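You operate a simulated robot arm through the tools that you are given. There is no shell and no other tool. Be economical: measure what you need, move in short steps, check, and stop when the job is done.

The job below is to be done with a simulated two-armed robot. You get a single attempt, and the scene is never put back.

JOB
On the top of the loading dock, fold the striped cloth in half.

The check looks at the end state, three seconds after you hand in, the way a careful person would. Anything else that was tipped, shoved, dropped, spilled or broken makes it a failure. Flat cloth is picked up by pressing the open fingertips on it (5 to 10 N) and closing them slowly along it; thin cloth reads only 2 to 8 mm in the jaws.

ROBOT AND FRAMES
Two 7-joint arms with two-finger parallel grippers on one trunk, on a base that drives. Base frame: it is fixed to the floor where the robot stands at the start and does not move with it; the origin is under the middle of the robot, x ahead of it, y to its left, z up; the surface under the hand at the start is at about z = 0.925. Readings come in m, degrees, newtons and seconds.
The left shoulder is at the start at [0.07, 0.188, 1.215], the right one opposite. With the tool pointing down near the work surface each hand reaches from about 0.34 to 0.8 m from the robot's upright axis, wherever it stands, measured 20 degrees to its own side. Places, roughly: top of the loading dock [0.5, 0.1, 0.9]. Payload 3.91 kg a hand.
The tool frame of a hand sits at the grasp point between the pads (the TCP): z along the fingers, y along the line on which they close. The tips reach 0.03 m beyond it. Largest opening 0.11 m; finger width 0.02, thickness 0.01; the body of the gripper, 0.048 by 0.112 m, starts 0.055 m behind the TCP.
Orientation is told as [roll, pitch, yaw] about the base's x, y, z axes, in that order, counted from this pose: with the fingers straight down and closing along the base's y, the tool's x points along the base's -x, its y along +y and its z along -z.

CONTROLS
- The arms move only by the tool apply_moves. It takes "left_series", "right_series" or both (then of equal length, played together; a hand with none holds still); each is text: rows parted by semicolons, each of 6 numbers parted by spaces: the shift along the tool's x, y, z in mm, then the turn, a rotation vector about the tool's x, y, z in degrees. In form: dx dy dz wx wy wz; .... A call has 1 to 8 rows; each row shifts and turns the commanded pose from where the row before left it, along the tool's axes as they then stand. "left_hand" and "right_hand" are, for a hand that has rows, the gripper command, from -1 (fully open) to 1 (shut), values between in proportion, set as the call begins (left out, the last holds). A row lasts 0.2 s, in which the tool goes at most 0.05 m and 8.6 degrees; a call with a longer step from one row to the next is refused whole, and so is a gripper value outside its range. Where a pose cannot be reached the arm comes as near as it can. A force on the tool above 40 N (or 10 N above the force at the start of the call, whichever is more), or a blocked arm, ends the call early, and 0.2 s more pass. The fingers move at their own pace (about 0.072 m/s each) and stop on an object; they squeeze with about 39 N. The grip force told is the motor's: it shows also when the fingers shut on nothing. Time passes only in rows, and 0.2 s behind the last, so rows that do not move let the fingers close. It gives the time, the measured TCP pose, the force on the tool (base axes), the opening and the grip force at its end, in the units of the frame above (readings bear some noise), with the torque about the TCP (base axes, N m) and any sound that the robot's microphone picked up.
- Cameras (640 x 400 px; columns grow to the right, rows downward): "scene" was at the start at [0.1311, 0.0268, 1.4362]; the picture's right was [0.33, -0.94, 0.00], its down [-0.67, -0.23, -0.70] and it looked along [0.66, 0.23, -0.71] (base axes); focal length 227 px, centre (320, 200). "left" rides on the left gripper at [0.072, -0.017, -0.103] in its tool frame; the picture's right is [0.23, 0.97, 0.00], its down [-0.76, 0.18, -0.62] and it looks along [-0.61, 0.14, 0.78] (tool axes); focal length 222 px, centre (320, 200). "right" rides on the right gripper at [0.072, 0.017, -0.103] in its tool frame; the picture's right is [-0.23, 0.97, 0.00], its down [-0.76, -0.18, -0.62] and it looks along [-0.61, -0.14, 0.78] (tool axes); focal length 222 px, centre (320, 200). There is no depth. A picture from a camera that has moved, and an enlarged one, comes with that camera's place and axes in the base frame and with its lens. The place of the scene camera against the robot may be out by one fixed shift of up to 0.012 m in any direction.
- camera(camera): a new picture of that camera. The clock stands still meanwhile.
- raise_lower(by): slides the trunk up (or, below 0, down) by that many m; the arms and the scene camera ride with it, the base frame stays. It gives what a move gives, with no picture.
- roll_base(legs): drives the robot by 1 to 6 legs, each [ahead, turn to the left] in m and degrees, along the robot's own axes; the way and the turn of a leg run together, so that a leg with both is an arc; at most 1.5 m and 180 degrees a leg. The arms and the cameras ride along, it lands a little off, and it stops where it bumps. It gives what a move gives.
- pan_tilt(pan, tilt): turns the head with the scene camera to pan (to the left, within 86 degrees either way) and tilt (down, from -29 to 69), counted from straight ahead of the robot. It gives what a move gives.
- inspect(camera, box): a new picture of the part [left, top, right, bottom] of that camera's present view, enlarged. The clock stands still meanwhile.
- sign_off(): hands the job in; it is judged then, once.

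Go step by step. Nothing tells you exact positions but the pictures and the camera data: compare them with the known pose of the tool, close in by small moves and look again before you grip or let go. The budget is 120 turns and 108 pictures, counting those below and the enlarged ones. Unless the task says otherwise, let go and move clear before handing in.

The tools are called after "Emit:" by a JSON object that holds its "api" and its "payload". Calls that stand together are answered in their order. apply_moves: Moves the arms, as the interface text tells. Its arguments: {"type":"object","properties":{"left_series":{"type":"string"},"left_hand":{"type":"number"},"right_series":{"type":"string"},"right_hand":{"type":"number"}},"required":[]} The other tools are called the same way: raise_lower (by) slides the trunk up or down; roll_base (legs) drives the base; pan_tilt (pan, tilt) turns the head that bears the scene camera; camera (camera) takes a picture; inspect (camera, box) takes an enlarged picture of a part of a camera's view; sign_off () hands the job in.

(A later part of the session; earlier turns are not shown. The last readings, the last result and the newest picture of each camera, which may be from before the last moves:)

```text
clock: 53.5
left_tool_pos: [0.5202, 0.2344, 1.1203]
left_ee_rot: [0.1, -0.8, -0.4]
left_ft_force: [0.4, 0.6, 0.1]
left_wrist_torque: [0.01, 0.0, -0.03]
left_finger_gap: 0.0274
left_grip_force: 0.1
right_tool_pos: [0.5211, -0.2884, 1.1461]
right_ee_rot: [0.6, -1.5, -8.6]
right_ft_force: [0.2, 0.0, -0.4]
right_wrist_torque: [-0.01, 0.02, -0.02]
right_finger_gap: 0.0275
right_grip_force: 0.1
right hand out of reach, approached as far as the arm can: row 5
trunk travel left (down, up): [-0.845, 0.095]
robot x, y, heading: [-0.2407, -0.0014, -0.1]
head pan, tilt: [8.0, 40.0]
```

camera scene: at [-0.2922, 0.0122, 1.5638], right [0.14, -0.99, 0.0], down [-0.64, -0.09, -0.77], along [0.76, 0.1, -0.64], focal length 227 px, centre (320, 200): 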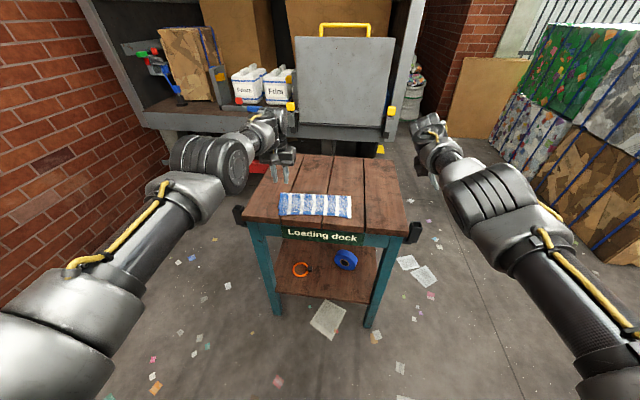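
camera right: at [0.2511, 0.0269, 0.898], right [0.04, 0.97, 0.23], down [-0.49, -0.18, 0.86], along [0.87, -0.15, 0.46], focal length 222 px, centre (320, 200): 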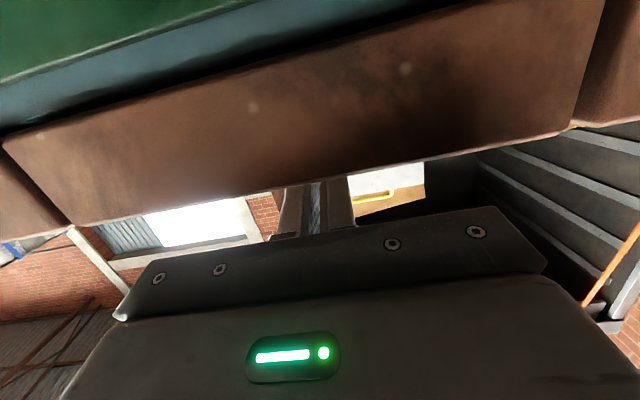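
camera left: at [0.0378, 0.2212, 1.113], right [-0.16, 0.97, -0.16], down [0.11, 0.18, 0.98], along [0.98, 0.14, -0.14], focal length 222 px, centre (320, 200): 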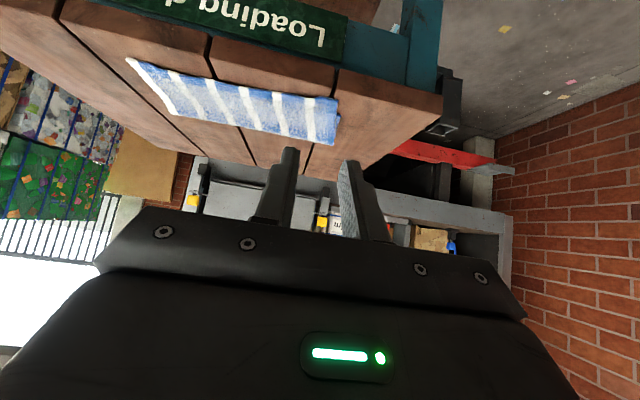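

Now I'll fix the right hand's yaw and bring both hands above the near hem.

Emit:
{"api": "apply_moves", "payload": {"left_series": "32 0 18 0 0 0;32 0 18 0 0 0;32 0 18 0 0 0;32 0 18 0 0 0;32 0 18 0 0 0;0 0 0 0 0 0", "right_series": "0 0 0 0 0 -4.3;0 0 0 0 0 -4.3;20 37 14.5 0 0 0;20 37 14.5 0 0 0;20 37 14.5 0 0 0;20 37 14.5 0 0 0", "left_hand": 0.4545, "right_hand": 0.4545}}

Emit:
{"api": "apply_moves", "payload": {"right_series": "20 37 14.5 0 0 0;20 37 14.5 0 0 0;20 37 14.5 0 0 0;20 37 14.5 0 0 0;0 0 0 0 0 0"}}

Emit:
{"api": "camera", "payload": {"camera": "left"}}

Emit:
{"api": "camera", "payload": {"camera": "right"}}

```text
clock: 54.4
left_tool_pos: [0.4595, 0.2384, 1.0825]
left_ee_rot: [0.1, -0.6, -0.2]
left_ft_force: [-0.2, 0.2, -1.3]
left_wrist_torque: [-0.02, 0.02, 0.0]
left_finger_gap: 0.0299
left_grip_force: 0.1
left hand out of reach, approached as far as the arm can: row 1, 3, 4
right_tool_pos: [0.5046, -0.244, 1.1295]
right_ee_rot: [0.2, -1.7, -0.2]
right_ft_force: [5.2, 19.1, -14.5]
right_wrist_torque: [-2.51, -0.71, -1.68]
right_finger_gap: 0.03
right_grip_force: 0.1
trunk travel left (down, up): [-0.845, 0.095]
robot x, y, heading: [-0.2415, 0.0006, 0.1]
head pan, tilt: [8.0, 40.0]
stopped in row 4 (right hand): the force on the tool passed its limit at 133 N (the readings are from after the stop); the commanded pose is now the measured one
```

```text
clock: 54.7
left_tool_pos: [0.4578, 0.2353, 1.083]
left_ee_rot: [0.3, -0.7, -0.1]
left_ft_force: [0.2, 0.7, -0.2]
left_wrist_torque: [0.06, -0.01, -0.01]
left_finger_gap: 0.0302
left_grip_force: 0.1
right_tool_pos: [0.5032, -0.2464, 1.1287]
right_ee_rot: [0.6, -2.3, -0.3]
right_ft_force: [6.0, 15.4, -16.3]
right_wrist_torque: [-1.92, -0.7, -1.35]
right_finger_gap: 0.0301
right_grip_force: 0.1
trunk travel left (down, up): [-0.845, 0.095]
robot x, y, heading: [-0.2388, 0.0011, -0.3]
head pan, tilt: [8.0, 40.0]
stopped in row 1 (right hand): the force on the tool passed its limit at 90 N (the readings are from after the stop); the commanded pose is now the measured one
```

```text
49 pictures are left
camera left: at [0.3837, 0.2199, 1.1848], right [-0.22, 0.97, 0.0], down [0.75, 0.17, 0.63], along [0.62, 0.14, -0.77], focal length 222 px, centre (320, 200)
```

left: 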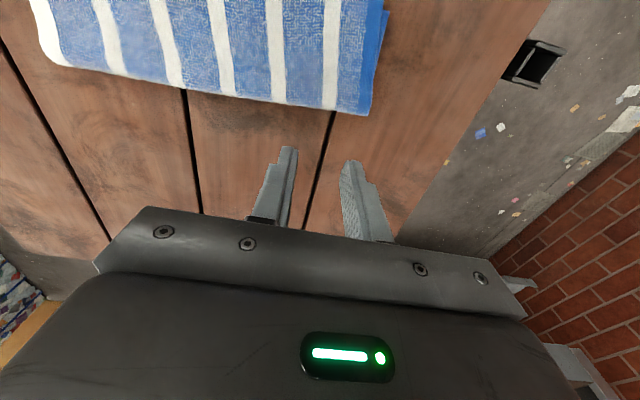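

```text
48 pictures are left
camera right: at [0.4277, -0.2302, 1.2304], right [0.23, 0.97, 0.02], down [0.73, -0.19, 0.65], along [0.64, -0.14, -0.76], focal length 222 px, centre (320, 200)
```

right: 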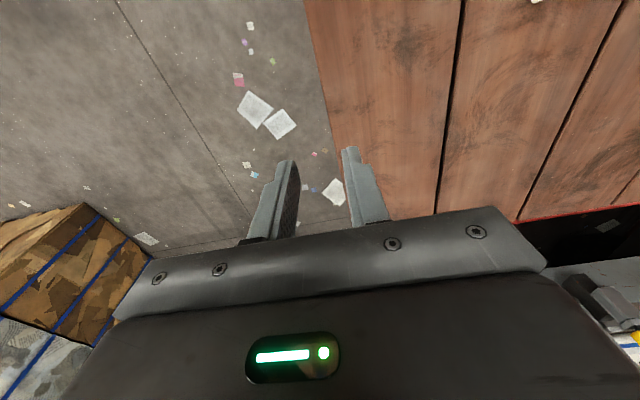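

Both arms are in awkward configurations and the right one is pressing on itself. I'll relieve that first and look at the whole picture.

Emit:
{"api": "apply_moves", "payload": {"right_series": "-10 -20 -8 0 0 0;-10 -15 -10 0 0 0;0 0 0 0 0 0"}}

Emit:
{"api": "camera", "payload": {"camera": "scene"}}

```text
clock: 55.5
left_tool_pos: [0.4584, 0.2387, 1.0817]
left_ee_rot: [0.2, -0.7, -0.2]
left_ft_force: [1.0, 0.2, -0.9]
left_wrist_torque: [-0.06, -0.01, 0.0]
left_finger_gap: 0.0301
left_grip_force: 0.1
right_tool_pos: [0.5227, -0.2786, 1.1484]
right_ee_rot: [0.3, -2.2, -0.1]
right_ft_force: [0.7, 0.3, 0.6]
right_wrist_torque: [-0.01, 0.02, 0.02]
right_finger_gap: 0.03
right_grip_force: 0.1
trunk travel left (down, up): [-0.845, 0.095]
robot x, y, heading: [-0.2411, 0.0028, 0.0]
head pan, tilt: [8.0, 40.0]
```

```text
47 pictures are left
camera scene: at [-0.1025, 0.0124, 1.5638], right [0.14, -0.99, 0.0], down [-0.64, -0.09, -0.77], along [0.76, 0.1, -0.64], focal length 227 px, centre (320, 200)
```

scene: 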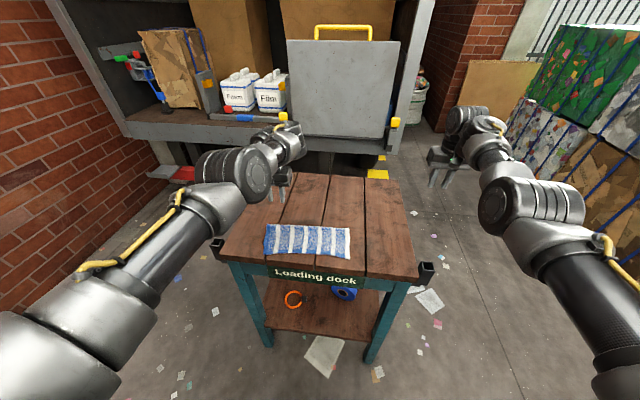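

The left arm looks usable, while the right one has a folded wrist. I'll park the right hand where it is and do the correction one corner at a time with the left, first testing its reach toward the hem.

Emit:
{"api": "apply_moves", "payload": {"left_series": "0 0 15 0 0 0;15 0 10 0 0 0;15 0 10 0 0 0;20 0 0 0 0 0;20 0 0 0 0 0;0 0 0 0 0 0"}}

Emit:
{"api": "camera", "payload": {"camera": "left"}}

```text
clock: 56.9
left_tool_pos: [0.451, 0.237, 1.0623]
left_ee_rot: [0.2, -0.7, -0.2]
left_ft_force: [-0.4, -0.5, -0.4]
left_wrist_torque: [0.01, 0.0, 0.02]
left_finger_gap: 0.0298
left_grip_force: 0.0
left hand out of reach, approached as far as the arm can: row 2, 3, 4, 5
right_tool_pos: [0.5225, -0.2794, 1.1477]
right_ee_rot: [0.5, -2.2, 0.0]
right_ft_force: [0.3, -0.3, -0.3]
right_wrist_torque: [0.0, 0.01, -0.01]
right_finger_gap: 0.0301
right_grip_force: 0.2
trunk travel left (down, up): [-0.845, 0.095]
robot x, y, heading: [-0.2408, -0.0008, -0.1]
head pan, tilt: [8.0, 40.0]
```

```text
46 pictures are left
camera left: at [0.3773, 0.2212, 1.1644], right [-0.22, 0.97, 0.0], down [0.76, 0.17, 0.63], along [0.62, 0.14, -0.77], focal length 222 px, centre (320, 200)
```

left: 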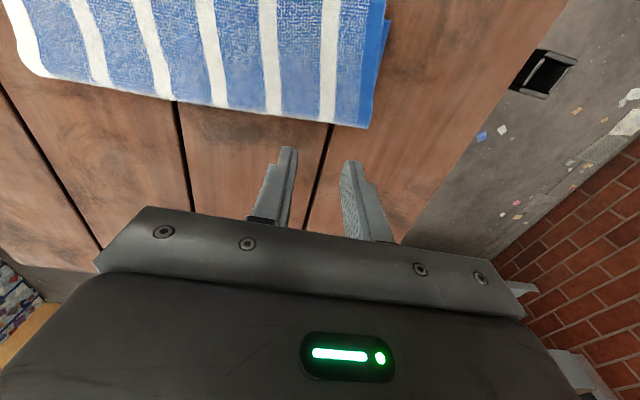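

The left hand can work at about 0.69–0.8 m from the robot axis. I'll back up 0.11 m so that range covers the hem.

Emit:
{"api": "roll_base", "payload": {"legs": [[-0.11, 0]]}}

Emit:
{"api": "apply_moves", "payload": {"left_series": "0 0 10 0 0 0;0 0 10 0 0 0;0 0 10 0 0 0;0 0 10 0 0 0;0 0 0 0 0 0"}}

Emit:
{"api": "camera", "payload": {"camera": "left"}}

Emit:
{"api": "camera", "payload": {"camera": "scene"}}

```text
clock: 58.1
left_tool_pos: [0.3584, 0.2384, 1.0556]
left_ee_rot: [0.4, 0.3, -0.2]
left_ft_force: [-0.5, 0.1, 0.0]
left_wrist_torque: [-0.02, -0.05, -0.05]
left_finger_gap: 0.0299
left_grip_force: 0.1
right_tool_pos: [0.4328, -0.2799, 1.1397]
right_ee_rot: [0.5, -1.4, -0.2]
right_ft_force: [-0.1, -0.2, 1.5]
right_wrist_torque: [-0.03, 0.0, 0.01]
right_finger_gap: 0.0301
right_grip_force: 0.0
trunk travel left (down, up): [-0.845, 0.095]
robot x, y, heading: [-0.3512, 0.0034, -0.2]
head pan, tilt: [8.0, 40.0]
```

```text
clock: 59.3
left_tool_pos: [0.3375, 0.2383, 1.0273]
left_ee_rot: [0.3, -0.7, -0.2]
left_ft_force: [0.3, 0.8, -0.3]
left_wrist_torque: [0.01, -0.02, 0.0]
left_finger_gap: 0.0299
left_grip_force: 0.0
right_tool_pos: [0.4097, -0.2792, 1.1541]
right_ee_rot: [0.4, -2.6, -0.3]
right_ft_force: [-0.5, -0.2, 0.1]
right_wrist_torque: [0.0, -0.04, 0.05]
right_finger_gap: 0.0299
right_grip_force: 0.1
trunk travel left (down, up): [-0.845, 0.095]
robot x, y, heading: [-0.3549, 0.0006, -0.2]
head pan, tilt: [8.0, 40.0]
```

```text
45 pictures are left
camera left: at [0.2637, 0.2219, 1.1291], right [-0.22, 0.97, 0.0], down [0.75, 0.17, 0.64], along [0.62, 0.14, -0.77], focal length 222 px, centre (320, 200)
```

left: 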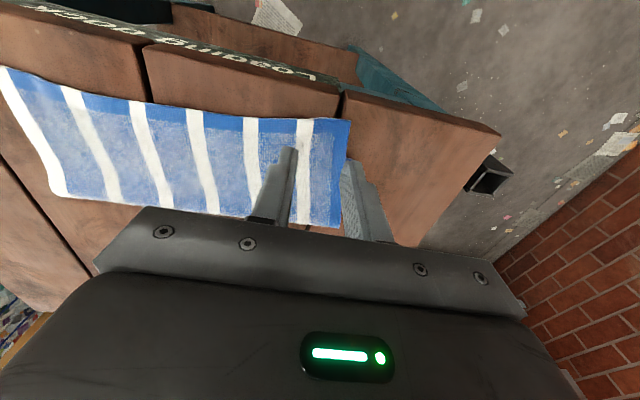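

```text
44 pictures are left
camera scene: at [-0.2165, 0.0119, 1.5644], right [0.14, -0.99, 0.0], down [-0.63, -0.09, -0.77], along [0.76, 0.1, -0.64], focal length 227 px, centre (320, 200)
```

scene: 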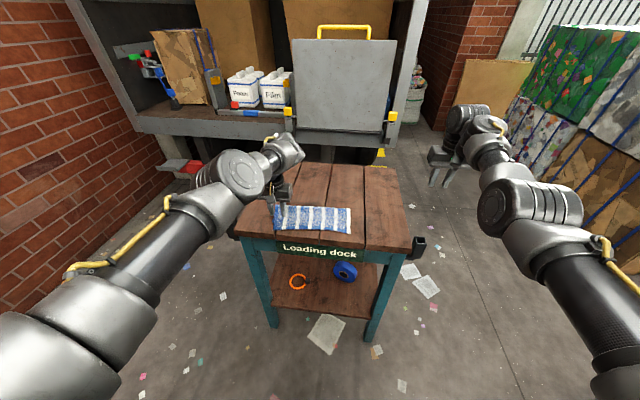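

From above, the top hem sits at x≈0.327 on the left and ≈0.347 on the right. The lower near edge is at ≈0.367–0.376. The left hand is right over the overhanging hem, so I'll go down and pinch it.

Emit:
{"api": "apply_moves", "payload": {"left_series": "-2 -3 15 0 0 0;0 0 15 0 0 0;0 0 15 0 0 0;0 0 15 0 0 0;0 0 4 0 0 0;0 0 0 0 0 0"}}

Emit:
{"api": "camera", "payload": {"camera": "left"}}

```text
clock: 60.7
left_tool_pos: [0.3436, 0.2352, 0.9596]
left_ee_rot: [0.4, -0.7, -0.1]
left_ft_force: [-0.1, -0.6, 0.6]
left_wrist_torque: [0.0, -0.01, -0.02]
left_finger_gap: 0.0301
left_grip_force: 0.0
right_tool_pos: [0.4134, -0.2804, 1.1511]
right_ee_rot: [0.5, -2.3, -0.2]
right_ft_force: [0.2, -0.7, -0.1]
right_wrist_torque: [-0.01, -0.01, -0.01]
right_finger_gap: 0.03
right_grip_force: 0.0
trunk travel left (down, up): [-0.845, 0.095]
robot x, y, heading: [-0.3516, -0.0024, -0.2]
head pan, tilt: [8.0, 40.0]
```

```text
43 pictures are left
camera left: at [0.27, 0.2192, 1.0623], right [-0.22, 0.97, 0.0], down [0.75, 0.17, 0.63], along [0.62, 0.14, -0.77], focal length 222 px, centre (320, 200)
```

left: 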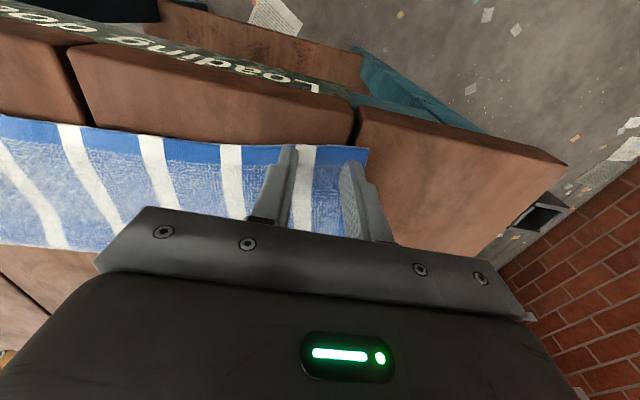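

The tips are on the hem band. I'll press lightly and close in steps.

Emit:
{"api": "apply_moves", "payload": {"left_series": "0 0 1 0 0 0;0 0 1 0 0 0;0 0 0.7 0 0 0;0 0 0 0 0 0"}}

```text
clock: 61.7
left_tool_pos: [0.3431, 0.2352, 0.9575]
left_ee_rot: [0.3, -0.7, -0.2]
left_ft_force: [0.8, 0.0, 4.0]
left_wrist_torque: [0.02, -0.02, 0.03]
left_finger_gap: 0.0298
left_grip_force: 0.1
right_tool_pos: [0.4123, -0.2795, 1.1506]
right_ee_rot: [0.5, -2.3, -0.2]
right_ft_force: [0.0, -0.3, 0.3]
right_wrist_torque: [-0.03, -0.01, 0.02]
right_finger_gap: 0.03
right_grip_force: 0.1
trunk travel left (down, up): [-0.845, 0.095]
robot x, y, heading: [-0.3527, 0.0005, -0.3]
head pan, tilt: [8.0, 40.0]
```

Emit:
{"api": "apply_moves", "payload": {"left_series": "0 0 0.4 0 0 0;0 0 0 0 0 0", "left_hand": 0.6}}

Emit:
{"api": "apply_moves", "payload": {"left_series": "0 0 0 0 0 0;0 0 0 0 0 0", "left_hand": 0.73}}

Emit:
{"api": "apply_moves", "payload": {"left_series": "0 0 0 0 0 0;0 0 0 0 0 0", "left_hand": 0.86}}

Emit:
{"api": "apply_moves", "payload": {"left_series": "0 0 0 0 0 0;0 0 0 0 0 0", "left_hand": 1}}

Emit:
{"api": "apply_moves", "payload": {"left_series": "0 0 -10 0 0 0;0 0 -10 0 0 0;0 0 -10 0 0 0;0 0 0 0 0 0"}}

Emit:
{"api": "camera", "payload": {"camera": "left"}}

```text
clock: 62.3
left_tool_pos: [0.3443, 0.2347, 0.9577]
left_ee_rot: [0.3, -0.7, -0.2]
left_ft_force: [0.3, 1.1, 5.9]
left_wrist_torque: [-0.03, -0.04, 0.0]
left_finger_gap: 0.0215
left_grip_force: 0.1
right_tool_pos: [0.4123, -0.278, 1.1508]
right_ee_rot: [0.6, -2.4, -0.2]
right_ft_force: [0.2, -0.9, 0.4]
right_wrist_torque: [0.01, -0.01, 0.0]
right_finger_gap: 0.03
right_grip_force: 0.0
trunk travel left (down, up): [-0.845, 0.095]
robot x, y, heading: [-0.3495, 0.0025, -0.1]
head pan, tilt: [8.0, 40.0]
```

```text
clock: 62.9
left_tool_pos: [0.343, 0.2352, 0.9586]
left_ee_rot: [0.4, -0.7, -0.3]
left_ft_force: [1.0, -0.6, 6.0]
left_wrist_torque: [0.0, 0.0, 0.02]
left_finger_gap: 0.0144
left_grip_force: 0.0
right_tool_pos: [0.4117, -0.2798, 1.1517]
right_ee_rot: [0.6, -2.4, -0.1]
right_ft_force: [-0.4, -0.1, -0.8]
right_wrist_torque: [0.0, -0.01, -0.03]
right_finger_gap: 0.03
right_grip_force: 0.0
trunk travel left (down, up): [-0.845, 0.095]
robot x, y, heading: [-0.3516, -0.0007, -0.5]
head pan, tilt: [8.0, 40.0]
```

```text
clock: 63.5
left_tool_pos: [0.3435, 0.2333, 0.9598]
left_ee_rot: [0.2, -0.8, -0.2]
left_ft_force: [0.1, -0.4, 6.3]
left_wrist_torque: [-0.02, 0.0, -0.02]
left_finger_gap: 0.0078
left_grip_force: 0.4
right_tool_pos: [0.4118, -0.2803, 1.1519]
right_ee_rot: [0.6, -2.3, -0.2]
right_ft_force: [0.1, -0.6, 0.6]
right_wrist_torque: [-0.02, 0.0, 0.03]
right_finger_gap: 0.0299
right_grip_force: 0.1
trunk travel left (down, up): [-0.845, 0.095]
robot x, y, heading: [-0.3509, 0.007, -0.1]
head pan, tilt: [8.0, 40.0]
```

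```text
clock: 64.1
left_tool_pos: [0.3437, 0.2344, 0.959]
left_ee_rot: [0.4, -0.8, -0.2]
left_ft_force: [0.4, 0.2, 6.0]
left_wrist_torque: [0.01, 0.0, -0.02]
left_finger_gap: 0.0034
left_grip_force: 39.0
right_tool_pos: [0.4121, -0.279, 1.1513]
right_ee_rot: [0.5, -2.4, -0.3]
right_ft_force: [0.1, -0.4, 0.0]
right_wrist_torque: [0.0, 0.03, 0.0]
right_finger_gap: 0.03
right_grip_force: 0.0
trunk travel left (down, up): [-0.845, 0.095]
robot x, y, heading: [-0.3535, -0.0009, -0.2]
head pan, tilt: [8.0, 40.0]
```

```text
clock: 65.1
left_tool_pos: [0.3435, 0.2345, 0.9885]
left_ee_rot: [0.3, -0.6, -0.2]
left_ft_force: [0.6, 0.3, -1.2]
left_wrist_torque: [0.02, -0.04, -0.02]
left_finger_gap: 0.0035
left_grip_force: 38.8
right_tool_pos: [0.4128, -0.2789, 1.1503]
right_ee_rot: [0.5, -2.5, -0.2]
right_ft_force: [0.9, 1.1, -1.0]
right_wrist_torque: [0.0, -0.01, 0.02]
right_finger_gap: 0.03
right_grip_force: 0.0
trunk travel left (down, up): [-0.845, 0.095]
robot x, y, heading: [-0.3516, 0.0016, -0.1]
head pan, tilt: [8.0, 40.0]
```

```text
42 pictures are left
camera left: at [0.2694, 0.2193, 1.0895], right [-0.22, 0.97, 0.0], down [0.76, 0.17, 0.63], along [0.62, 0.14, -0.77], focal length 222 px, centre (320, 200)
```

left: 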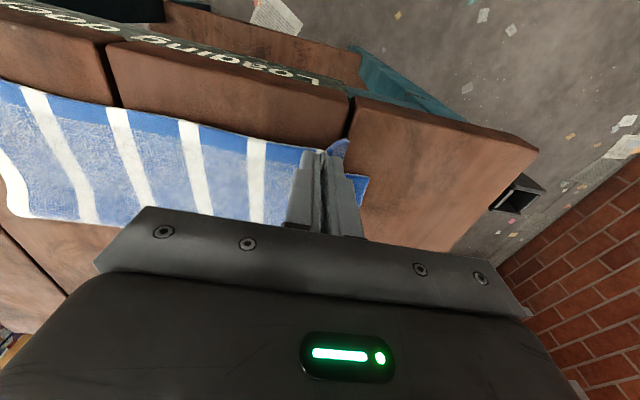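

The hem is held, and the lower corner is now visible at about (0.369, 0.284). I'll carry the hem up and forward, then lay it down about 4 cm further forward and 1.2 cm to the left.

Emit:
{"api": "apply_moves", "payload": {"left_series": "-15 2 -10 0 0 0;-15 2 -10 0 0 0;-15 2 -10 0 0 0;-15 2 -2 0 0 0;-15 2 0 0 0 0;0 0 0 0 0 0"}}

Emit:
{"api": "inspect", "payload": {"camera": "scene", "box": [240, 170, 384, 260]}}

Emit:
{"api": "apply_moves", "payload": {"left_series": "8 1 9 0 0 0;8 1 11 0 0 0;8 0 13 0 0 0;6 0 13 0 0 0;3 0 8 0 0 0;0 0 0 0 0 0"}}

Emit:
{"api": "camera", "payload": {"camera": "left"}}

Emit:
{"api": "inspect", "payload": {"camera": "scene", "box": [240, 170, 384, 260]}}

```text
clock: 66.5
left_tool_pos: [0.3998, 0.2406, 1.021]
left_ee_rot: [0.2, -0.8, -0.2]
left_ft_force: [0.8, 0.3, 0.2]
left_wrist_torque: [0.06, 0.02, -0.02]
left_finger_gap: 0.0032
left_grip_force: 39.0
left hand out of reach, approached as far as the arm can: row 5
right_tool_pos: [0.4127, -0.2799, 1.1511]
right_ee_rot: [0.5, -2.4, -0.1]
right_ft_force: [-0.2, 0.1, -0.5]
right_wrist_torque: [0.03, 0.0, 0.0]
right_finger_gap: 0.0298
right_grip_force: 0.0
trunk travel left (down, up): [-0.845, 0.095]
robot x, y, heading: [-0.3506, 0.0017, -0.3]
head pan, tilt: [8.0, 40.0]
```

```text
4.44 times, centred on (312, 215) of scene
camera zoom: at [-0.2121, 0.011, 1.5639], right [0.14, -0.99, 0.0], down [-0.64, -0.09, -0.77], along [0.76, 0.1, -0.64], focal length 1009 px, centre (356, 133)
```

zoom: 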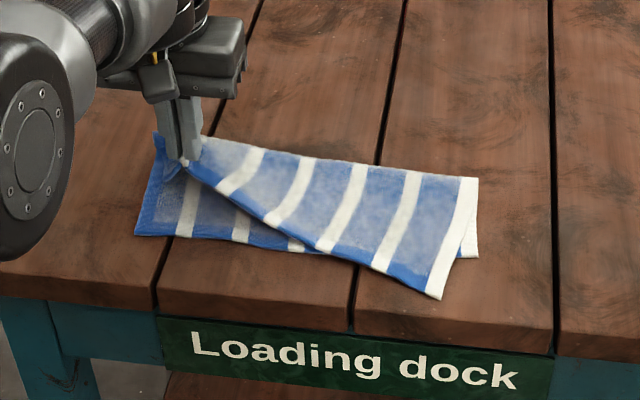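

```text
clock: 67.9
left_tool_pos: [0.3701, 0.2444, 0.9671]
left_ee_rot: [0.3, -0.7, -0.1]
left_ft_force: [0.0, -0.2, 0.1]
left_wrist_torque: [0.03, -0.01, 0.02]
left_finger_gap: 0.0033
left_grip_force: 39.2
right_tool_pos: [0.4129, -0.2801, 1.1509]
right_ee_rot: [0.4, -2.4, -0.2]
right_ft_force: [0.1, -0.6, -0.2]
right_wrist_torque: [0.02, -0.02, 0.0]
right_finger_gap: 0.0301
right_grip_force: 0.0
trunk travel left (down, up): [-0.845, 0.095]
robot x, y, heading: [-0.3519, -0.0011, -0.0]
head pan, tilt: [8.0, 40.0]
```

```text
40 pictures are left
camera left: at [0.2951, 0.2283, 1.0678], right [-0.22, 0.97, 0.0], down [0.75, 0.17, 0.63], along [0.62, 0.14, -0.77], focal length 222 px, centre (320, 200)
```

left: 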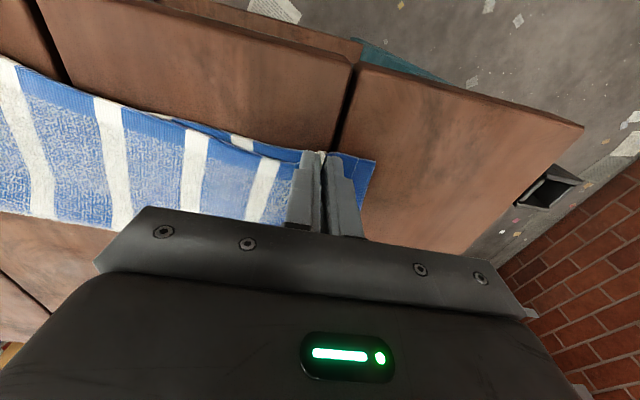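

```text
4.44 times, centred on (312, 215) of scene
camera zoom: at [-0.2121, 0.0116, 1.5639], right [0.14, -0.99, 0.0], down [-0.64, -0.09, -0.77], along [0.76, 0.1, -0.64], focal length 1009 px, centre (356, 133)
```

zoom: 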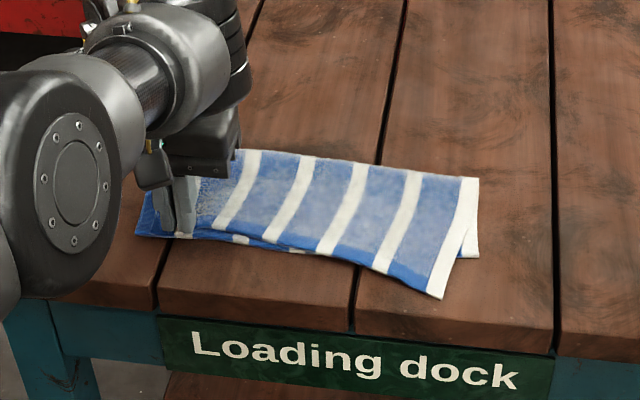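

Almost there. I'll nudge it 12 mm further forward and a little to the left, lower and release.

Emit:
{"api": "apply_moves", "payload": {"left_series": "-6 3 -4 0 0 0;-6 3 0 0 0 0;0 0 5 0 0 0;0 0 3 0 0 0;0 0 0 0 0 0"}}

Emit:
{"api": "apply_moves", "payload": {"left_series": "0 0 0 0 0 0;0 0 0 0 0 0", "left_hand": 0.75}}

Emit:
{"api": "apply_moves", "payload": {"left_series": "0 0 0 0 0 0;0 0 0 0 0 0;0 0 -10 0 0 0;0 0 -20 0 0 0;0 0 -30 0 0 0;0 0 0 0 0 0", "left_hand": 0.4545}}

Emit:
{"api": "camera", "payload": {"camera": "left"}}

Emit:
{"api": "inspect", "payload": {"camera": "scene", "box": [240, 170, 384, 260]}}

```text
clock: 69.1
left_tool_pos: [0.3812, 0.2498, 0.9624]
left_ee_rot: [0.3, -0.7, -0.2]
left_ft_force: [0.7, -0.6, 1.6]
left_wrist_torque: [0.03, 0.0, 0.02]
left_finger_gap: 0.0036
left_grip_force: 39.2
right_tool_pos: [0.4116, -0.2802, 1.1505]
right_ee_rot: [0.5, -2.3, -0.2]
right_ft_force: [-0.3, 0.0, -0.5]
right_wrist_torque: [0.0, -0.01, -0.05]
right_finger_gap: 0.0302
right_grip_force: 0.1
trunk travel left (down, up): [-0.845, 0.095]
robot x, y, heading: [-0.3512, 0.0001, -0.3]
head pan, tilt: [8.0, 40.0]
```

```text
clock: 69.7
left_tool_pos: [0.3813, 0.2492, 0.9623]
left_ee_rot: [0.3, -0.8, -0.3]
left_ft_force: [0.4, -0.7, 2.4]
left_wrist_torque: [-0.02, -0.03, 0.0]
left_finger_gap: 0.013
left_grip_force: 0.1
right_tool_pos: [0.4125, -0.2804, 1.1502]
right_ee_rot: [0.5, -2.3, -0.2]
right_ft_force: [-0.2, 0.2, 0.3]
right_wrist_torque: [-0.02, -0.01, -0.02]
right_finger_gap: 0.03
right_grip_force: 0.1
trunk travel left (down, up): [-0.845, 0.095]
robot x, y, heading: [-0.3535, -0.0009, -0.2]
head pan, tilt: [8.0, 40.0]
```

```text
clock: 71.1
left_tool_pos: [0.3809, 0.2496, 1.0224]
left_ee_rot: [0.2, -0.7, -0.1]
left_ft_force: [-0.8, -1.0, -0.4]
left_wrist_torque: [0.01, 0.03, 0.01]
left_finger_gap: 0.03
left_grip_force: 0.3
right_tool_pos: [0.4126, -0.2795, 1.1522]
right_ee_rot: [0.4, -2.4, -0.2]
right_ft_force: [-0.4, -1.5, -0.4]
right_wrist_torque: [0.03, -0.03, 0.02]
right_finger_gap: 0.03
right_grip_force: 0.0
trunk travel left (down, up): [-0.845, 0.095]
robot x, y, heading: [-0.3523, 0.0005, -0.3]
head pan, tilt: [8.0, 40.0]
```

```text
38 pictures are left
camera left: at [0.3064, 0.2335, 1.124], right [-0.22, 0.97, 0.0], down [0.75, 0.17, 0.63], along [0.62, 0.14, -0.77], focal length 222 px, centre (320, 200)
```

left: 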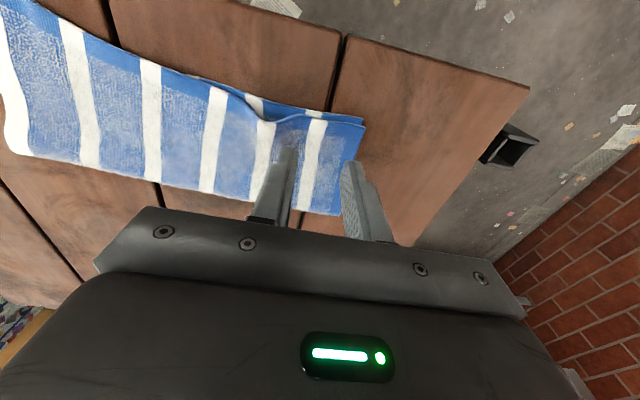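

```text
4.44 times, centred on (312, 215) of scene
camera zoom: at [-0.2116, 0.0119, 1.5638], right [0.14, -0.99, 0.0], down [-0.64, -0.09, -0.77], along [0.76, 0.1, -0.64], focal length 1009 px, centre (356, 133)
```

zoom: 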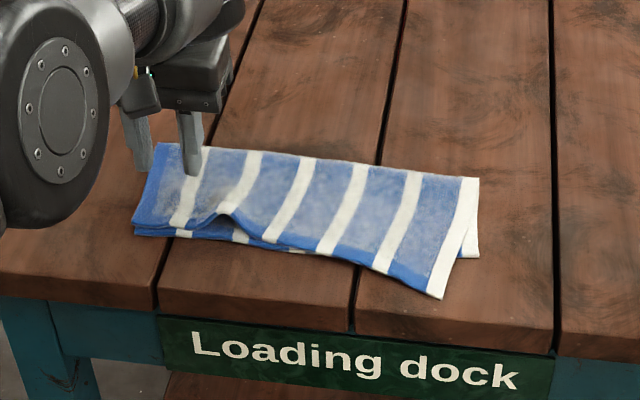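

The left corner is now well aligned. The right top corner still needs to go about 5 cm forward and 3 cm to the right, so I'll bring the left hand over to it.

Emit:
{"api": "apply_moves", "payload": {"left_series": "0 -43 -3 0 0 0;4 -43 0 0 0 0;8 -43 0 0 0 0;12 -43 0 0 0 0;12 -38 0 0 0 0;0 0 0 0 0 0"}}

Emit:
{"api": "camera", "payload": {"camera": "left"}}

```text
clock: 72.5
left_tool_pos: [0.3451, 0.04, 1.0252]
left_ee_rot: [0.3, -0.5, -0.2]
left_ft_force: [-0.9, 0.4, 0.2]
left_wrist_torque: [0.0, -0.01, 0.01]
left_finger_gap: 0.0299
left_grip_force: 0.0
right_tool_pos: [0.4129, -0.2772, 1.1503]
right_ee_rot: [0.4, -2.5, 0.0]
right_ft_force: [-0.3, 0.5, 0.4]
right_wrist_torque: [-0.01, 0.01, 0.04]
right_finger_gap: 0.0302
right_grip_force: 0.0
trunk travel left (down, up): [-0.845, 0.095]
robot x, y, heading: [-0.3521, -0.0048, -0.4]
head pan, tilt: [8.0, 40.0]
```

```text
36 pictures are left
camera left: at [0.2715, 0.0245, 1.1263], right [-0.22, 0.97, 0.0], down [0.76, 0.17, 0.63], along [0.62, 0.14, -0.77], focal length 222 px, centre (320, 200)
```

left: 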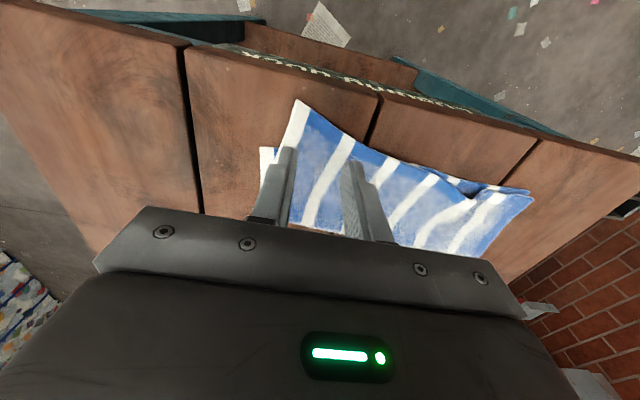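

The right top corner is at about (0.328, 0.018) and the lower corner at (0.379, -0.009). I'll go down just inside the top corner.

Emit:
{"api": "apply_moves", "payload": {"left_series": "-2 6 15 0 0 0;0 0 20 0 0 0;0 0 20 0 0 0;0 0 9 0 0 0;0 0 2 0 0 0;0 0 1 0 0 0;0 0 0 0 0 0"}}

Emit:
{"api": "camera", "payload": {"camera": "left"}}

```text
clock: 74.1
left_tool_pos: [0.3478, 0.0451, 0.9589]
left_ee_rot: [0.3, -0.8, -0.2]
left_ft_force: [1.5, -0.4, 8.0]
left_wrist_torque: [-0.09, -0.04, 0.02]
left_finger_gap: 0.0303
left_grip_force: 0.1
right_tool_pos: [0.4123, -0.2797, 1.1512]
right_ee_rot: [0.5, -2.5, -0.2]
right_ft_force: [-0.4, 0.0, -0.7]
right_wrist_torque: [-0.02, -0.01, -0.01]
right_finger_gap: 0.0298
right_grip_force: 0.1
trunk travel left (down, up): [-0.845, 0.095]
robot x, y, heading: [-0.3482, -0.0006, -0.2]
head pan, tilt: [8.0, 40.0]
```

```text
35 pictures are left
camera left: at [0.2725, 0.0304, 1.0598], right [-0.22, 0.97, 0.0], down [0.75, 0.17, 0.64], along [0.62, 0.14, -0.77], focal length 222 px, centre (320, 200)
```

left: 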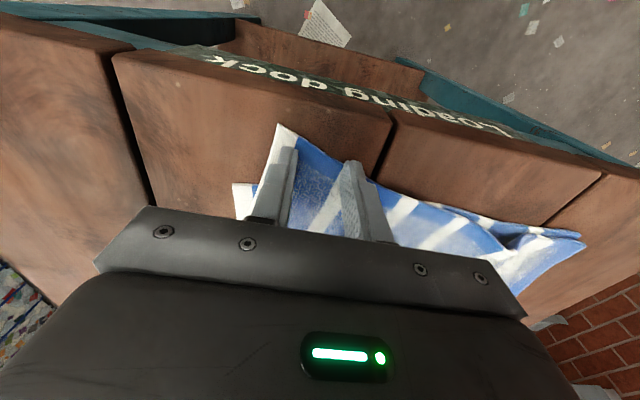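

Contact is about 8 N with both tips on the hem. I'll close in steps, then lift.

Emit:
{"api": "apply_moves", "payload": {"left_series": "0 0 0 0 0 0;0 0 0 0 0 0", "left_hand": 0.6}}

Emit:
{"api": "apply_moves", "payload": {"left_series": "0 0 0 0 0 0;0 0 0 0 0 0", "left_hand": 0.73}}

Emit:
{"api": "apply_moves", "payload": {"left_series": "0 0 0 0 0 0;0 0 0 0 0 0", "left_hand": 0.86}}

Emit:
{"api": "apply_moves", "payload": {"left_series": "0 0 0 0 0 0;0 0 0 0 0 0", "left_hand": 1}}

Emit:
{"api": "apply_moves", "payload": {"left_series": "0 0 -10 0 0 0;0 0 -10 0 0 0;0 0 -10 0 0 0;0 0 0 0 0 0"}}

Emit:
{"api": "camera", "payload": {"camera": "left"}}

```text
clock: 74.7
left_tool_pos: [0.3467, 0.0473, 0.958]
left_ee_rot: [0.4, -0.8, -0.2]
left_ft_force: [0.8, 1.1, 10.7]
left_wrist_torque: [-0.07, -0.06, -0.02]
left_finger_gap: 0.0213
left_grip_force: 0.0
right_tool_pos: [0.4118, -0.2801, 1.1514]
right_ee_rot: [0.5, -2.5, -0.2]
right_ft_force: [-0.1, 0.2, -0.6]
right_wrist_torque: [0.01, -0.03, -0.01]
right_finger_gap: 0.0301
right_grip_force: 0.0
trunk travel left (down, up): [-0.845, 0.095]
robot x, y, heading: [-0.3521, 0.0001, 0.0]
head pan, tilt: [8.0, 40.0]
```

```text
clock: 75.3
left_tool_pos: [0.346, 0.0455, 0.9574]
left_ee_rot: [0.3, -0.7, -0.2]
left_ft_force: [0.9, 0.0, 11.1]
left_wrist_torque: [-0.06, -0.04, 0.0]
left_finger_gap: 0.0139
left_grip_force: 0.1
right_tool_pos: [0.4107, -0.28, 1.1515]
right_ee_rot: [0.5, -2.5, -0.2]
right_ft_force: [0.5, 1.1, -0.1]
right_wrist_torque: [0.03, 0.01, -0.03]
right_finger_gap: 0.0299
right_grip_force: 0.0
trunk travel left (down, up): [-0.845, 0.095]
robot x, y, heading: [-0.3472, 0.0004, -0.3]
head pan, tilt: [8.0, 40.0]
```

```text
clock: 75.9
left_tool_pos: [0.3452, 0.0459, 0.9583]
left_ee_rot: [0.4, -0.8, -0.2]
left_ft_force: [0.6, -0.2, 10.0]
left_wrist_torque: [-0.04, 0.0, -0.02]
left_finger_gap: 0.0077
left_grip_force: 0.3
right_tool_pos: [0.4115, -0.2814, 1.1528]
right_ee_rot: [0.5, -2.5, -0.1]
right_ft_force: [-0.1, -0.1, 0.7]
right_wrist_torque: [0.02, 0.02, 0.0]
right_finger_gap: 0.03
right_grip_force: 0.0
trunk travel left (down, up): [-0.845, 0.095]
robot x, y, heading: [-0.3535, -0.0013, -0.4]
head pan, tilt: [8.0, 40.0]
```

```text
clock: 76.5
left_tool_pos: [0.3467, 0.0457, 0.9586]
left_ee_rot: [0.3, -0.9, -0.2]
left_ft_force: [0.3, -1.1, 11.5]
left_wrist_torque: [-0.04, -0.01, -0.05]
left_finger_gap: 0.0037
left_grip_force: 38.7
right_tool_pos: [0.4116, -0.2789, 1.1514]
right_ee_rot: [0.5, -2.5, -0.2]
right_ft_force: [-0.4, -0.6, 0.7]
right_wrist_torque: [-0.01, -0.01, -0.01]
right_finger_gap: 0.03
right_grip_force: 0.0
trunk travel left (down, up): [-0.845, 0.095]
robot x, y, heading: [-0.35, -0.0002, -0.1]
head pan, tilt: [8.0, 40.0]
```

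```text
clock: 77.5
left_tool_pos: [0.3458, 0.0461, 0.9866]
left_ee_rot: [0.3, -0.6, -0.2]
left_ft_force: [0.6, -0.1, -0.5]
left_wrist_torque: [0.04, -0.01, -0.01]
left_finger_gap: 0.0036
left_grip_force: 39.0
right_tool_pos: [0.413, -0.2794, 1.1514]
right_ee_rot: [0.5, -2.4, -0.1]
right_ft_force: [-1.1, 0.0, 0.7]
right_wrist_torque: [0.0, 0.0, 0.01]
right_finger_gap: 0.0298
right_grip_force: 0.1
trunk travel left (down, up): [-0.845, 0.095]
robot x, y, heading: [-0.3489, -0.0005, -0.4]
head pan, tilt: [8.0, 40.0]
```

```text
34 pictures are left
camera left: at [0.2723, 0.0305, 1.0879], right [-0.22, 0.97, 0.0], down [0.76, 0.17, 0.63], along [0.62, 0.14, -0.77], focal length 222 px, centre (320, 200)
```

left: 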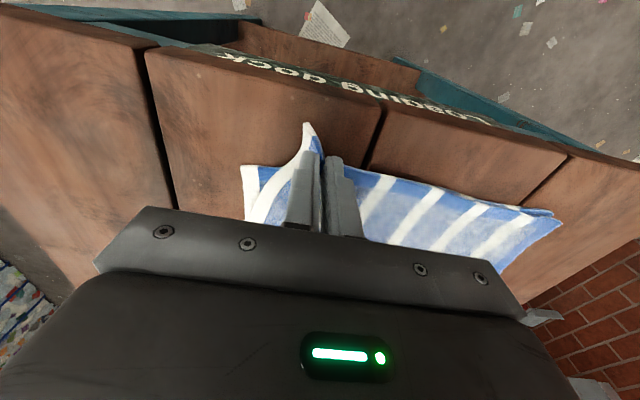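

It's held. Forward reach is short here, so I'll lift a bit more and use the base drive itself to carry the corner forward.

Emit:
{"api": "apply_moves", "payload": {"left_series": "0 -6 -10 0 0 0;0 -6 -10 0 0 0;0 -7 -5 0 0 0;0 -7 0 0 0 0;0 0 0 0 0 0"}}

Emit:
{"api": "roll_base", "payload": {"legs": [[0.06, 0]]}}

Emit:
{"api": "apply_moves", "payload": {"left_series": "0 0 0 0 0 0;0 0 10 0 0 0;0 0 0 0 0 0"}}

Emit:
{"api": "camera", "payload": {"camera": "left"}}

Emit:
{"api": "inspect", "payload": {"camera": "scene", "box": [230, 180, 390, 280]}}

```text
clock: 78.7
left_tool_pos: [0.3454, 0.0189, 1.012]
left_ee_rot: [0.3, -0.7, -0.2]
left_ft_force: [0.5, -0.1, -0.5]
left_wrist_torque: [-0.01, -0.02, -0.01]
left_finger_gap: 0.0034
left_grip_force: 39.0
right_tool_pos: [0.4125, -0.2801, 1.1517]
right_ee_rot: [0.6, -2.4, -0.2]
right_ft_force: [-0.3, -0.2, 0.1]
right_wrist_torque: [-0.01, -0.01, -0.01]
right_finger_gap: 0.03
right_grip_force: 0.1
trunk travel left (down, up): [-0.845, 0.095]
robot x, y, heading: [-0.3511, -0.0003, -0.4]
head pan, tilt: [8.0, 40.0]
```

```text
clock: 80.1
left_tool_pos: [0.4018, 0.0073, 1.0201]
left_ee_rot: [0.0, -1.8, -1.2]
left_ft_force: [0.8, -1.4, -0.7]
left_wrist_torque: [0.06, 0.05, 0.0]
left_finger_gap: 0.0036
left_grip_force: 38.9
right_tool_pos: [0.4629, -0.2829, 1.1506]
right_ee_rot: [0.4, -1.8, -2.4]
right_ft_force: [-22.0, 47.9, -114.5]
right_wrist_torque: [-6.9, -12.69, -4.03]
right_finger_gap: 0.0297
right_grip_force: 0.0
trunk travel left (down, up): [-0.845, 0.095]
robot x, y, heading: [-0.2921, 0.0014, 0.2]
head pan, tilt: [8.0, 40.0]
stopped in leg 1: the robot was blocked; the commanded pose is now the measured one
```

```text
clock: 80.9
left_tool_pos: [0.3994, 0.0044, 1.0109]
left_ee_rot: [0.0, -1.8, -1.1]
left_ft_force: [0.6, -0.3, -0.7]
left_wrist_torque: [0.03, 0.01, 0.0]
left_finger_gap: 0.0035
left_grip_force: 39.3
right_tool_pos: [0.4623, -0.2839, 1.1511]
right_ee_rot: [0.5, -1.9, -2.3]
right_ft_force: [18.5, 57.8, -67.1]
right_wrist_torque: [-7.74, -3.53, -5.22]
right_finger_gap: 0.0299
right_grip_force: 0.0
trunk travel left (down, up): [-0.845, 0.095]
robot x, y, heading: [-0.2875, 0.0026, -0.2]
head pan, tilt: [8.0, 40.0]
```

```text
33 pictures are left
camera left: at [0.3244, -0.0099, 1.1115], right [-0.21, 0.98, -0.01], down [0.74, 0.16, 0.65], along [0.63, 0.13, -0.76], focal length 222 px, centre (320, 200)
```

left: 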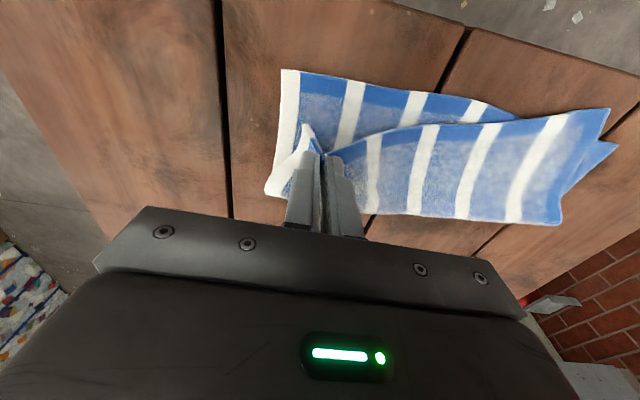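

```text
4.00 times, centred on (310, 230) of scene
camera zoom: at [-0.1483, 0.01, 1.5635], right [0.14, -0.99, 0.0], down [-0.64, -0.09, -0.76], along [0.76, 0.1, -0.64], focal length 908 px, centre (360, 80)
```

zoom: 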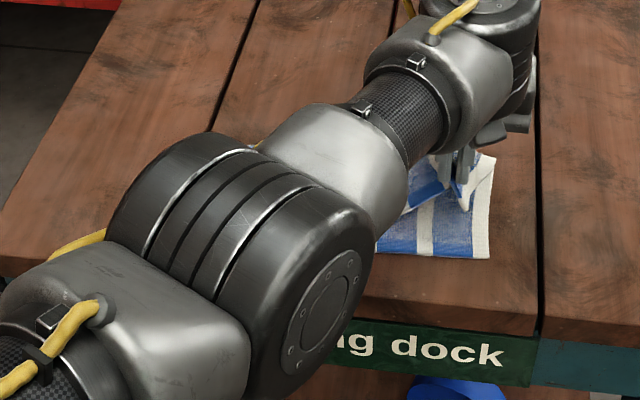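

The two arms touched each other during that drive. I'll move the right arm away first while the left keeps its grip.

Emit:
{"api": "apply_moves", "payload": {"right_series": "0 -15 -5 0 0 0;0 -20 -5 0 0 0;0 -20 -5 0 0 0;0 -20 0 0 0 0;0 0 0 0 0 0"}}

Emit:
{"api": "camera", "payload": {"camera": "scene"}}

Emit:
{"api": "camera", "payload": {"camera": "left"}}

```text
clock: 81.2
left_tool_pos: [0.3974, 0.0069, 1.0144]
left_ee_rot: [0.1, -2.1, -1.1]
left_ft_force: [-0.1, -0.5, 0.5]
left_wrist_torque: [0.0, -0.01, -0.01]
left_finger_gap: 0.0035
left_grip_force: 39.3
right_tool_pos: [0.4581, -0.2855, 1.1553]
right_ee_rot: [0.5, -2.3, -2.6]
right_ft_force: [13.2, 17.4, -29.2]
right_wrist_torque: [-2.47, -0.96, -1.66]
right_finger_gap: 0.03
right_grip_force: 0.1
trunk travel left (down, up): [-0.845, 0.095]
robot x, y, heading: [-0.2911, 0.0008, -0.4]
head pan, tilt: [8.0, 40.0]
stopped in row 1 (right hand): the force on the tool passed its limit at 114 N (the readings are from after the stop); the commanded pose is now the measured one
```

```text
31 pictures are left
camera scene: at [-0.1541, 0.0114, 1.5641], right [0.13, -0.99, 0.0], down [-0.64, -0.09, -0.77], along [0.76, 0.1, -0.64], focal length 227 px, centre (320, 200)
```

scene: 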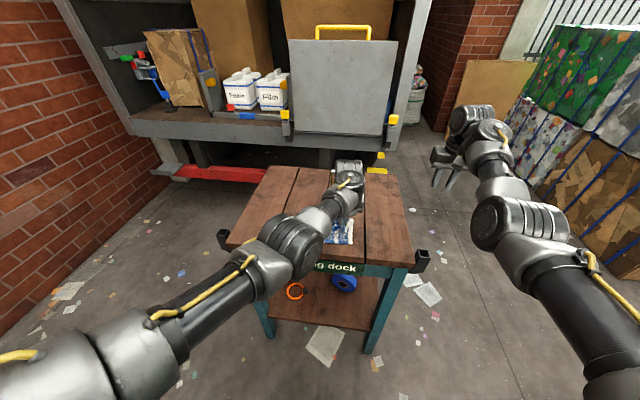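

```text
30 pictures are left
camera left: at [0.3203, -0.0092, 1.1141], right [-0.21, 0.98, -0.01], down [0.74, 0.16, 0.65], along [0.64, 0.13, -0.76], focal length 222 px, centre (320, 200)
```

left: 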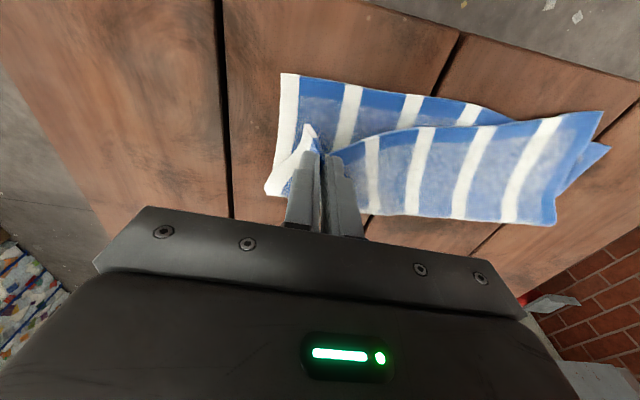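

The arms are not touching; the right one was only pressing on itself, and its force is fading. I put the lower right corner at about (0.363, -0.03), so I'll lower the held corner onto it.

Emit:
{"api": "apply_moves", "payload": {"left_series": "6 -2 14 0 0 0;6 -2 14 0 0 0;5 -1 12 0 0 0;0 0 0 0 0 0"}}

Emit:
{"api": "camera", "payload": {"camera": "left"}}

```text
clock: 81.6
left_tool_pos: [0.3933, 0.0037, 1.0004]
left_ee_rot: [0.1, -2.1, -1.0]
left_ft_force: [-0.4, 0.0, 0.9]
left_wrist_torque: [0.01, 0.02, 0.03]
left_finger_gap: 0.0035
left_grip_force: 38.7
right_tool_pos: [0.4597, -0.2857, 1.1538]
right_ee_rot: [0.6, -2.4, -2.9]
right_ft_force: [7.3, 9.3, -14.9]
right_wrist_torque: [-1.3, -0.45, -0.91]
right_finger_gap: 0.0301
right_grip_force: 0.1
trunk travel left (down, up): [-0.845, 0.095]
robot x, y, heading: [-0.2928, 0.0003, -0.2]
head pan, tilt: [8.0, 40.0]
stopped in row 2 (right hand): the force on the tool passed its limit at 48 N (the readings are from after the stop); the commanded pose is now the measured one
```

```text
29 pictures are left
camera left: at [0.3173, -0.0108, 1.1003], right [-0.21, 0.98, -0.01], down [0.74, 0.16, 0.65], along [0.64, 0.13, -0.76], focal length 222 px, centre (320, 200)
```

left: 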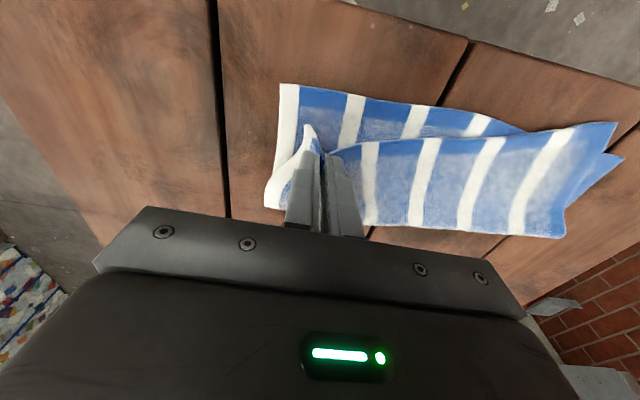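

Emit:
{"api": "apply_moves", "payload": {"left_series": "6 -2 10 0 0 0;6 -1 10 0 0 0;0 0 0 0 0 0", "right_series": "0 -3 -3 0 0 0;0 -3 -3 0 0 0;0 0 0 0 0 0"}}

Emit:
{"api": "camera", "payload": {"camera": "left"}}

```text
clock: 82.0
left_tool_pos: [0.391, 0.0035, 0.9946]
left_ee_rot: [0.1, -2.1, -1.1]
left_ft_force: [-0.4, 0.7, -0.2]
left_wrist_torque: [0.02, 0.0, 0.02]
left_finger_gap: 0.0032
left_grip_force: 38.9
right_tool_pos: [0.4615, -0.2872, 1.1556]
right_ee_rot: [0.5, -2.4, -3.1]
right_ft_force: [7.2, 9.4, -16.4]
right_wrist_torque: [-1.28, -0.46, -0.92]
right_finger_gap: 0.0299
right_grip_force: 0.0
trunk travel left (down, up): [-0.845, 0.095]
robot x, y, heading: [-0.2934, 0.0, -0.3]
head pan, tilt: [8.0, 40.0]
stopped in row 1 (right hand): the force on the tool passed its limit at 51 N (the readings are from after the stop); the commanded pose is now the measured one
```

```text
28 pictures are left
camera left: at [0.315, -0.0118, 1.0943], right [-0.21, 0.98, -0.01], down [0.74, 0.16, 0.65], along [0.64, 0.13, -0.76], focal length 222 px, centre (320, 200)
```

left: 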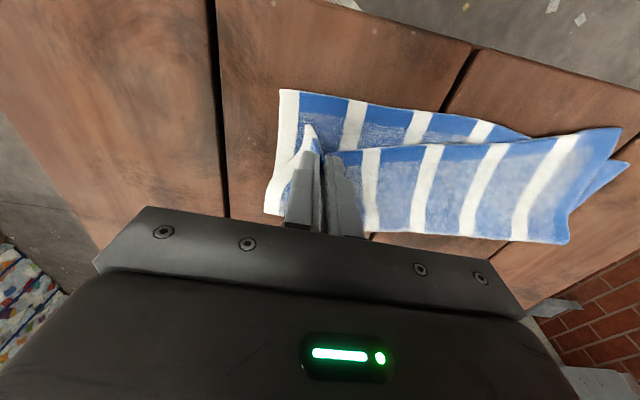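

The right wrist wants to yaw back the way it came, so I'll try relieving it that way.

Emit:
{"api": "apply_moves", "payload": {"right_series": "0 0 0 0 0 2;0 0 0 0 0 3;0 0 0 0 0 3;0 0 0 0 0 0"}}

```text
clock: 83.0
left_tool_pos: [0.3927, 0.0026, 0.9948]
left_ee_rot: [0.0, -2.0, -1.2]
left_ft_force: [-0.7, 0.3, -0.2]
left_wrist_torque: [0.01, 0.01, 0.02]
left_finger_gap: 0.0033
left_grip_force: 39.0
right_tool_pos: [0.4599, -0.2865, 1.1549]
right_ee_rot: [0.9, -2.3, -11.1]
right_ft_force: [0.6, -0.1, 0.0]
right_wrist_torque: [-0.01, 0.0, 0.02]
right_finger_gap: 0.0299
right_grip_force: 0.0
trunk travel left (down, up): [-0.845, 0.095]
robot x, y, heading: [-0.2856, 0.0019, -0.0]
head pan, tilt: [8.0, 40.0]
```

The right arm is free now. I'll continue lowering the held corner onto the lower one.

Emit:
{"api": "apply_moves", "payload": {"left_series": "5 -1 10 0 0 0;5 -1 10 0 0 0;3.5 -1 8 0 0 0;0 0 0 0 0 0"}}

Emit:
{"api": "camera", "payload": {"camera": "left"}}

```text
clock: 84.0
left_tool_pos: [0.3782, 0.0026, 0.9663]
left_ee_rot: [0.3, -2.1, -1.0]
left_ft_force: [-0.2, 0.2, 1.7]
left_wrist_torque: [0.01, -0.04, 0.01]
left_finger_gap: 0.0035
left_grip_force: 39.5
right_tool_pos: [0.4596, -0.2861, 1.1555]
right_ee_rot: [0.8, -2.3, -11.1]
right_ft_force: [-0.1, 0.2, -0.4]
right_wrist_torque: [0.0, 0.03, 0.01]
right_finger_gap: 0.0297
right_grip_force: 0.1
trunk travel left (down, up): [-0.845, 0.095]
robot x, y, heading: [-0.2912, -0.0026, -0.4]
head pan, tilt: [8.0, 40.0]
```

```text
27 pictures are left
camera left: at [0.3027, -0.013, 1.0666], right [-0.21, 0.98, -0.01], down [0.74, 0.16, 0.65], along [0.64, 0.13, -0.76], focal length 222 px, centre (320, 200)
```

left: 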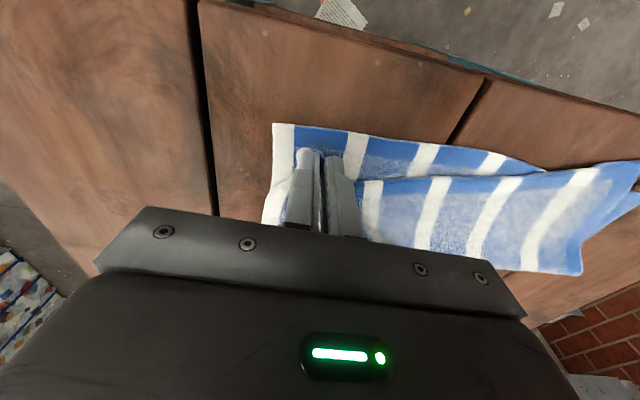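

The held corner is now over the lower corner. I'll settle it, release and look.

Emit:
{"api": "apply_moves", "payload": {"left_series": "2 -1 3 0 0 0;0 0 0 0 0 0", "left_hand": 0.75}}

Emit:
{"api": "apply_moves", "payload": {"left_series": "0 0 0 0 0 0;0 0 0 0 0 0;0 0 -10 0 0 0;0 0 -20 0 0 0;0 0 -30 0 0 0;0 0 -40 0 0 0;0 0 0 0 0 0", "left_hand": 0.4545}}

Emit:
{"api": "camera", "payload": {"camera": "left"}}

```text
clock: 84.6
left_tool_pos: [0.3773, 0.0012, 0.9628]
left_ee_rot: [0.2, -2.1, -0.9]
left_ft_force: [0.6, 0.8, 2.4]
left_wrist_torque: [-0.01, -0.05, -0.01]
left_finger_gap: 0.014
left_grip_force: 0.1
right_tool_pos: [0.4611, -0.2862, 1.1565]
right_ee_rot: [0.9, -2.4, -11.0]
right_ft_force: [-0.6, 0.5, 0.8]
right_wrist_torque: [0.0, 0.05, -0.02]
right_finger_gap: 0.03
right_grip_force: 0.0
trunk travel left (down, up): [-0.845, 0.095]
robot x, y, heading: [-0.2887, -0.0001, -0.2]
head pan, tilt: [8.0, 40.0]
```

```text
clock: 86.0
left_tool_pos: [0.3775, -0.0033, 1.046]
left_ee_rot: [0.0, -3.0, -1.3]
left_ft_force: [9.4, -12.0, -20.3]
left_wrist_torque: [1.64, -0.57, 1.19]
left_finger_gap: 0.0299
left_grip_force: 0.0
right_tool_pos: [0.4596, -0.2874, 1.1547]
right_ee_rot: [0.9, -2.3, -11.1]
right_ft_force: [-1.0, -0.4, 0.1]
right_wrist_torque: [-0.01, 0.01, 0.0]
right_finger_gap: 0.0302
right_grip_force: 0.0
trunk travel left (down, up): [-0.845, 0.095]
robot x, y, heading: [-0.2903, -0.0034, -0.2]
head pan, tilt: [8.0, 40.0]
stopped in row 6 (left hand): the force on the tool passed its limit at 141 N (the readings are from after the stop); the commanded pose is now the measured one
```

```text
26 pictures are left
camera left: at [0.2985, -0.0167, 1.1448], right [-0.2, 0.98, -0.01], down [0.73, 0.16, 0.66], along [0.65, 0.13, -0.75], focal length 222 px, centre (320, 200)
```

left: 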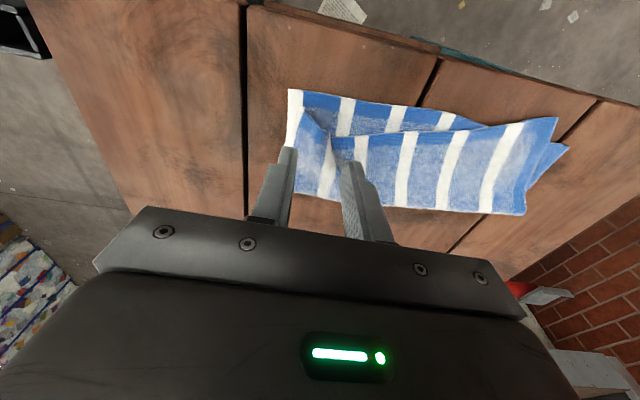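

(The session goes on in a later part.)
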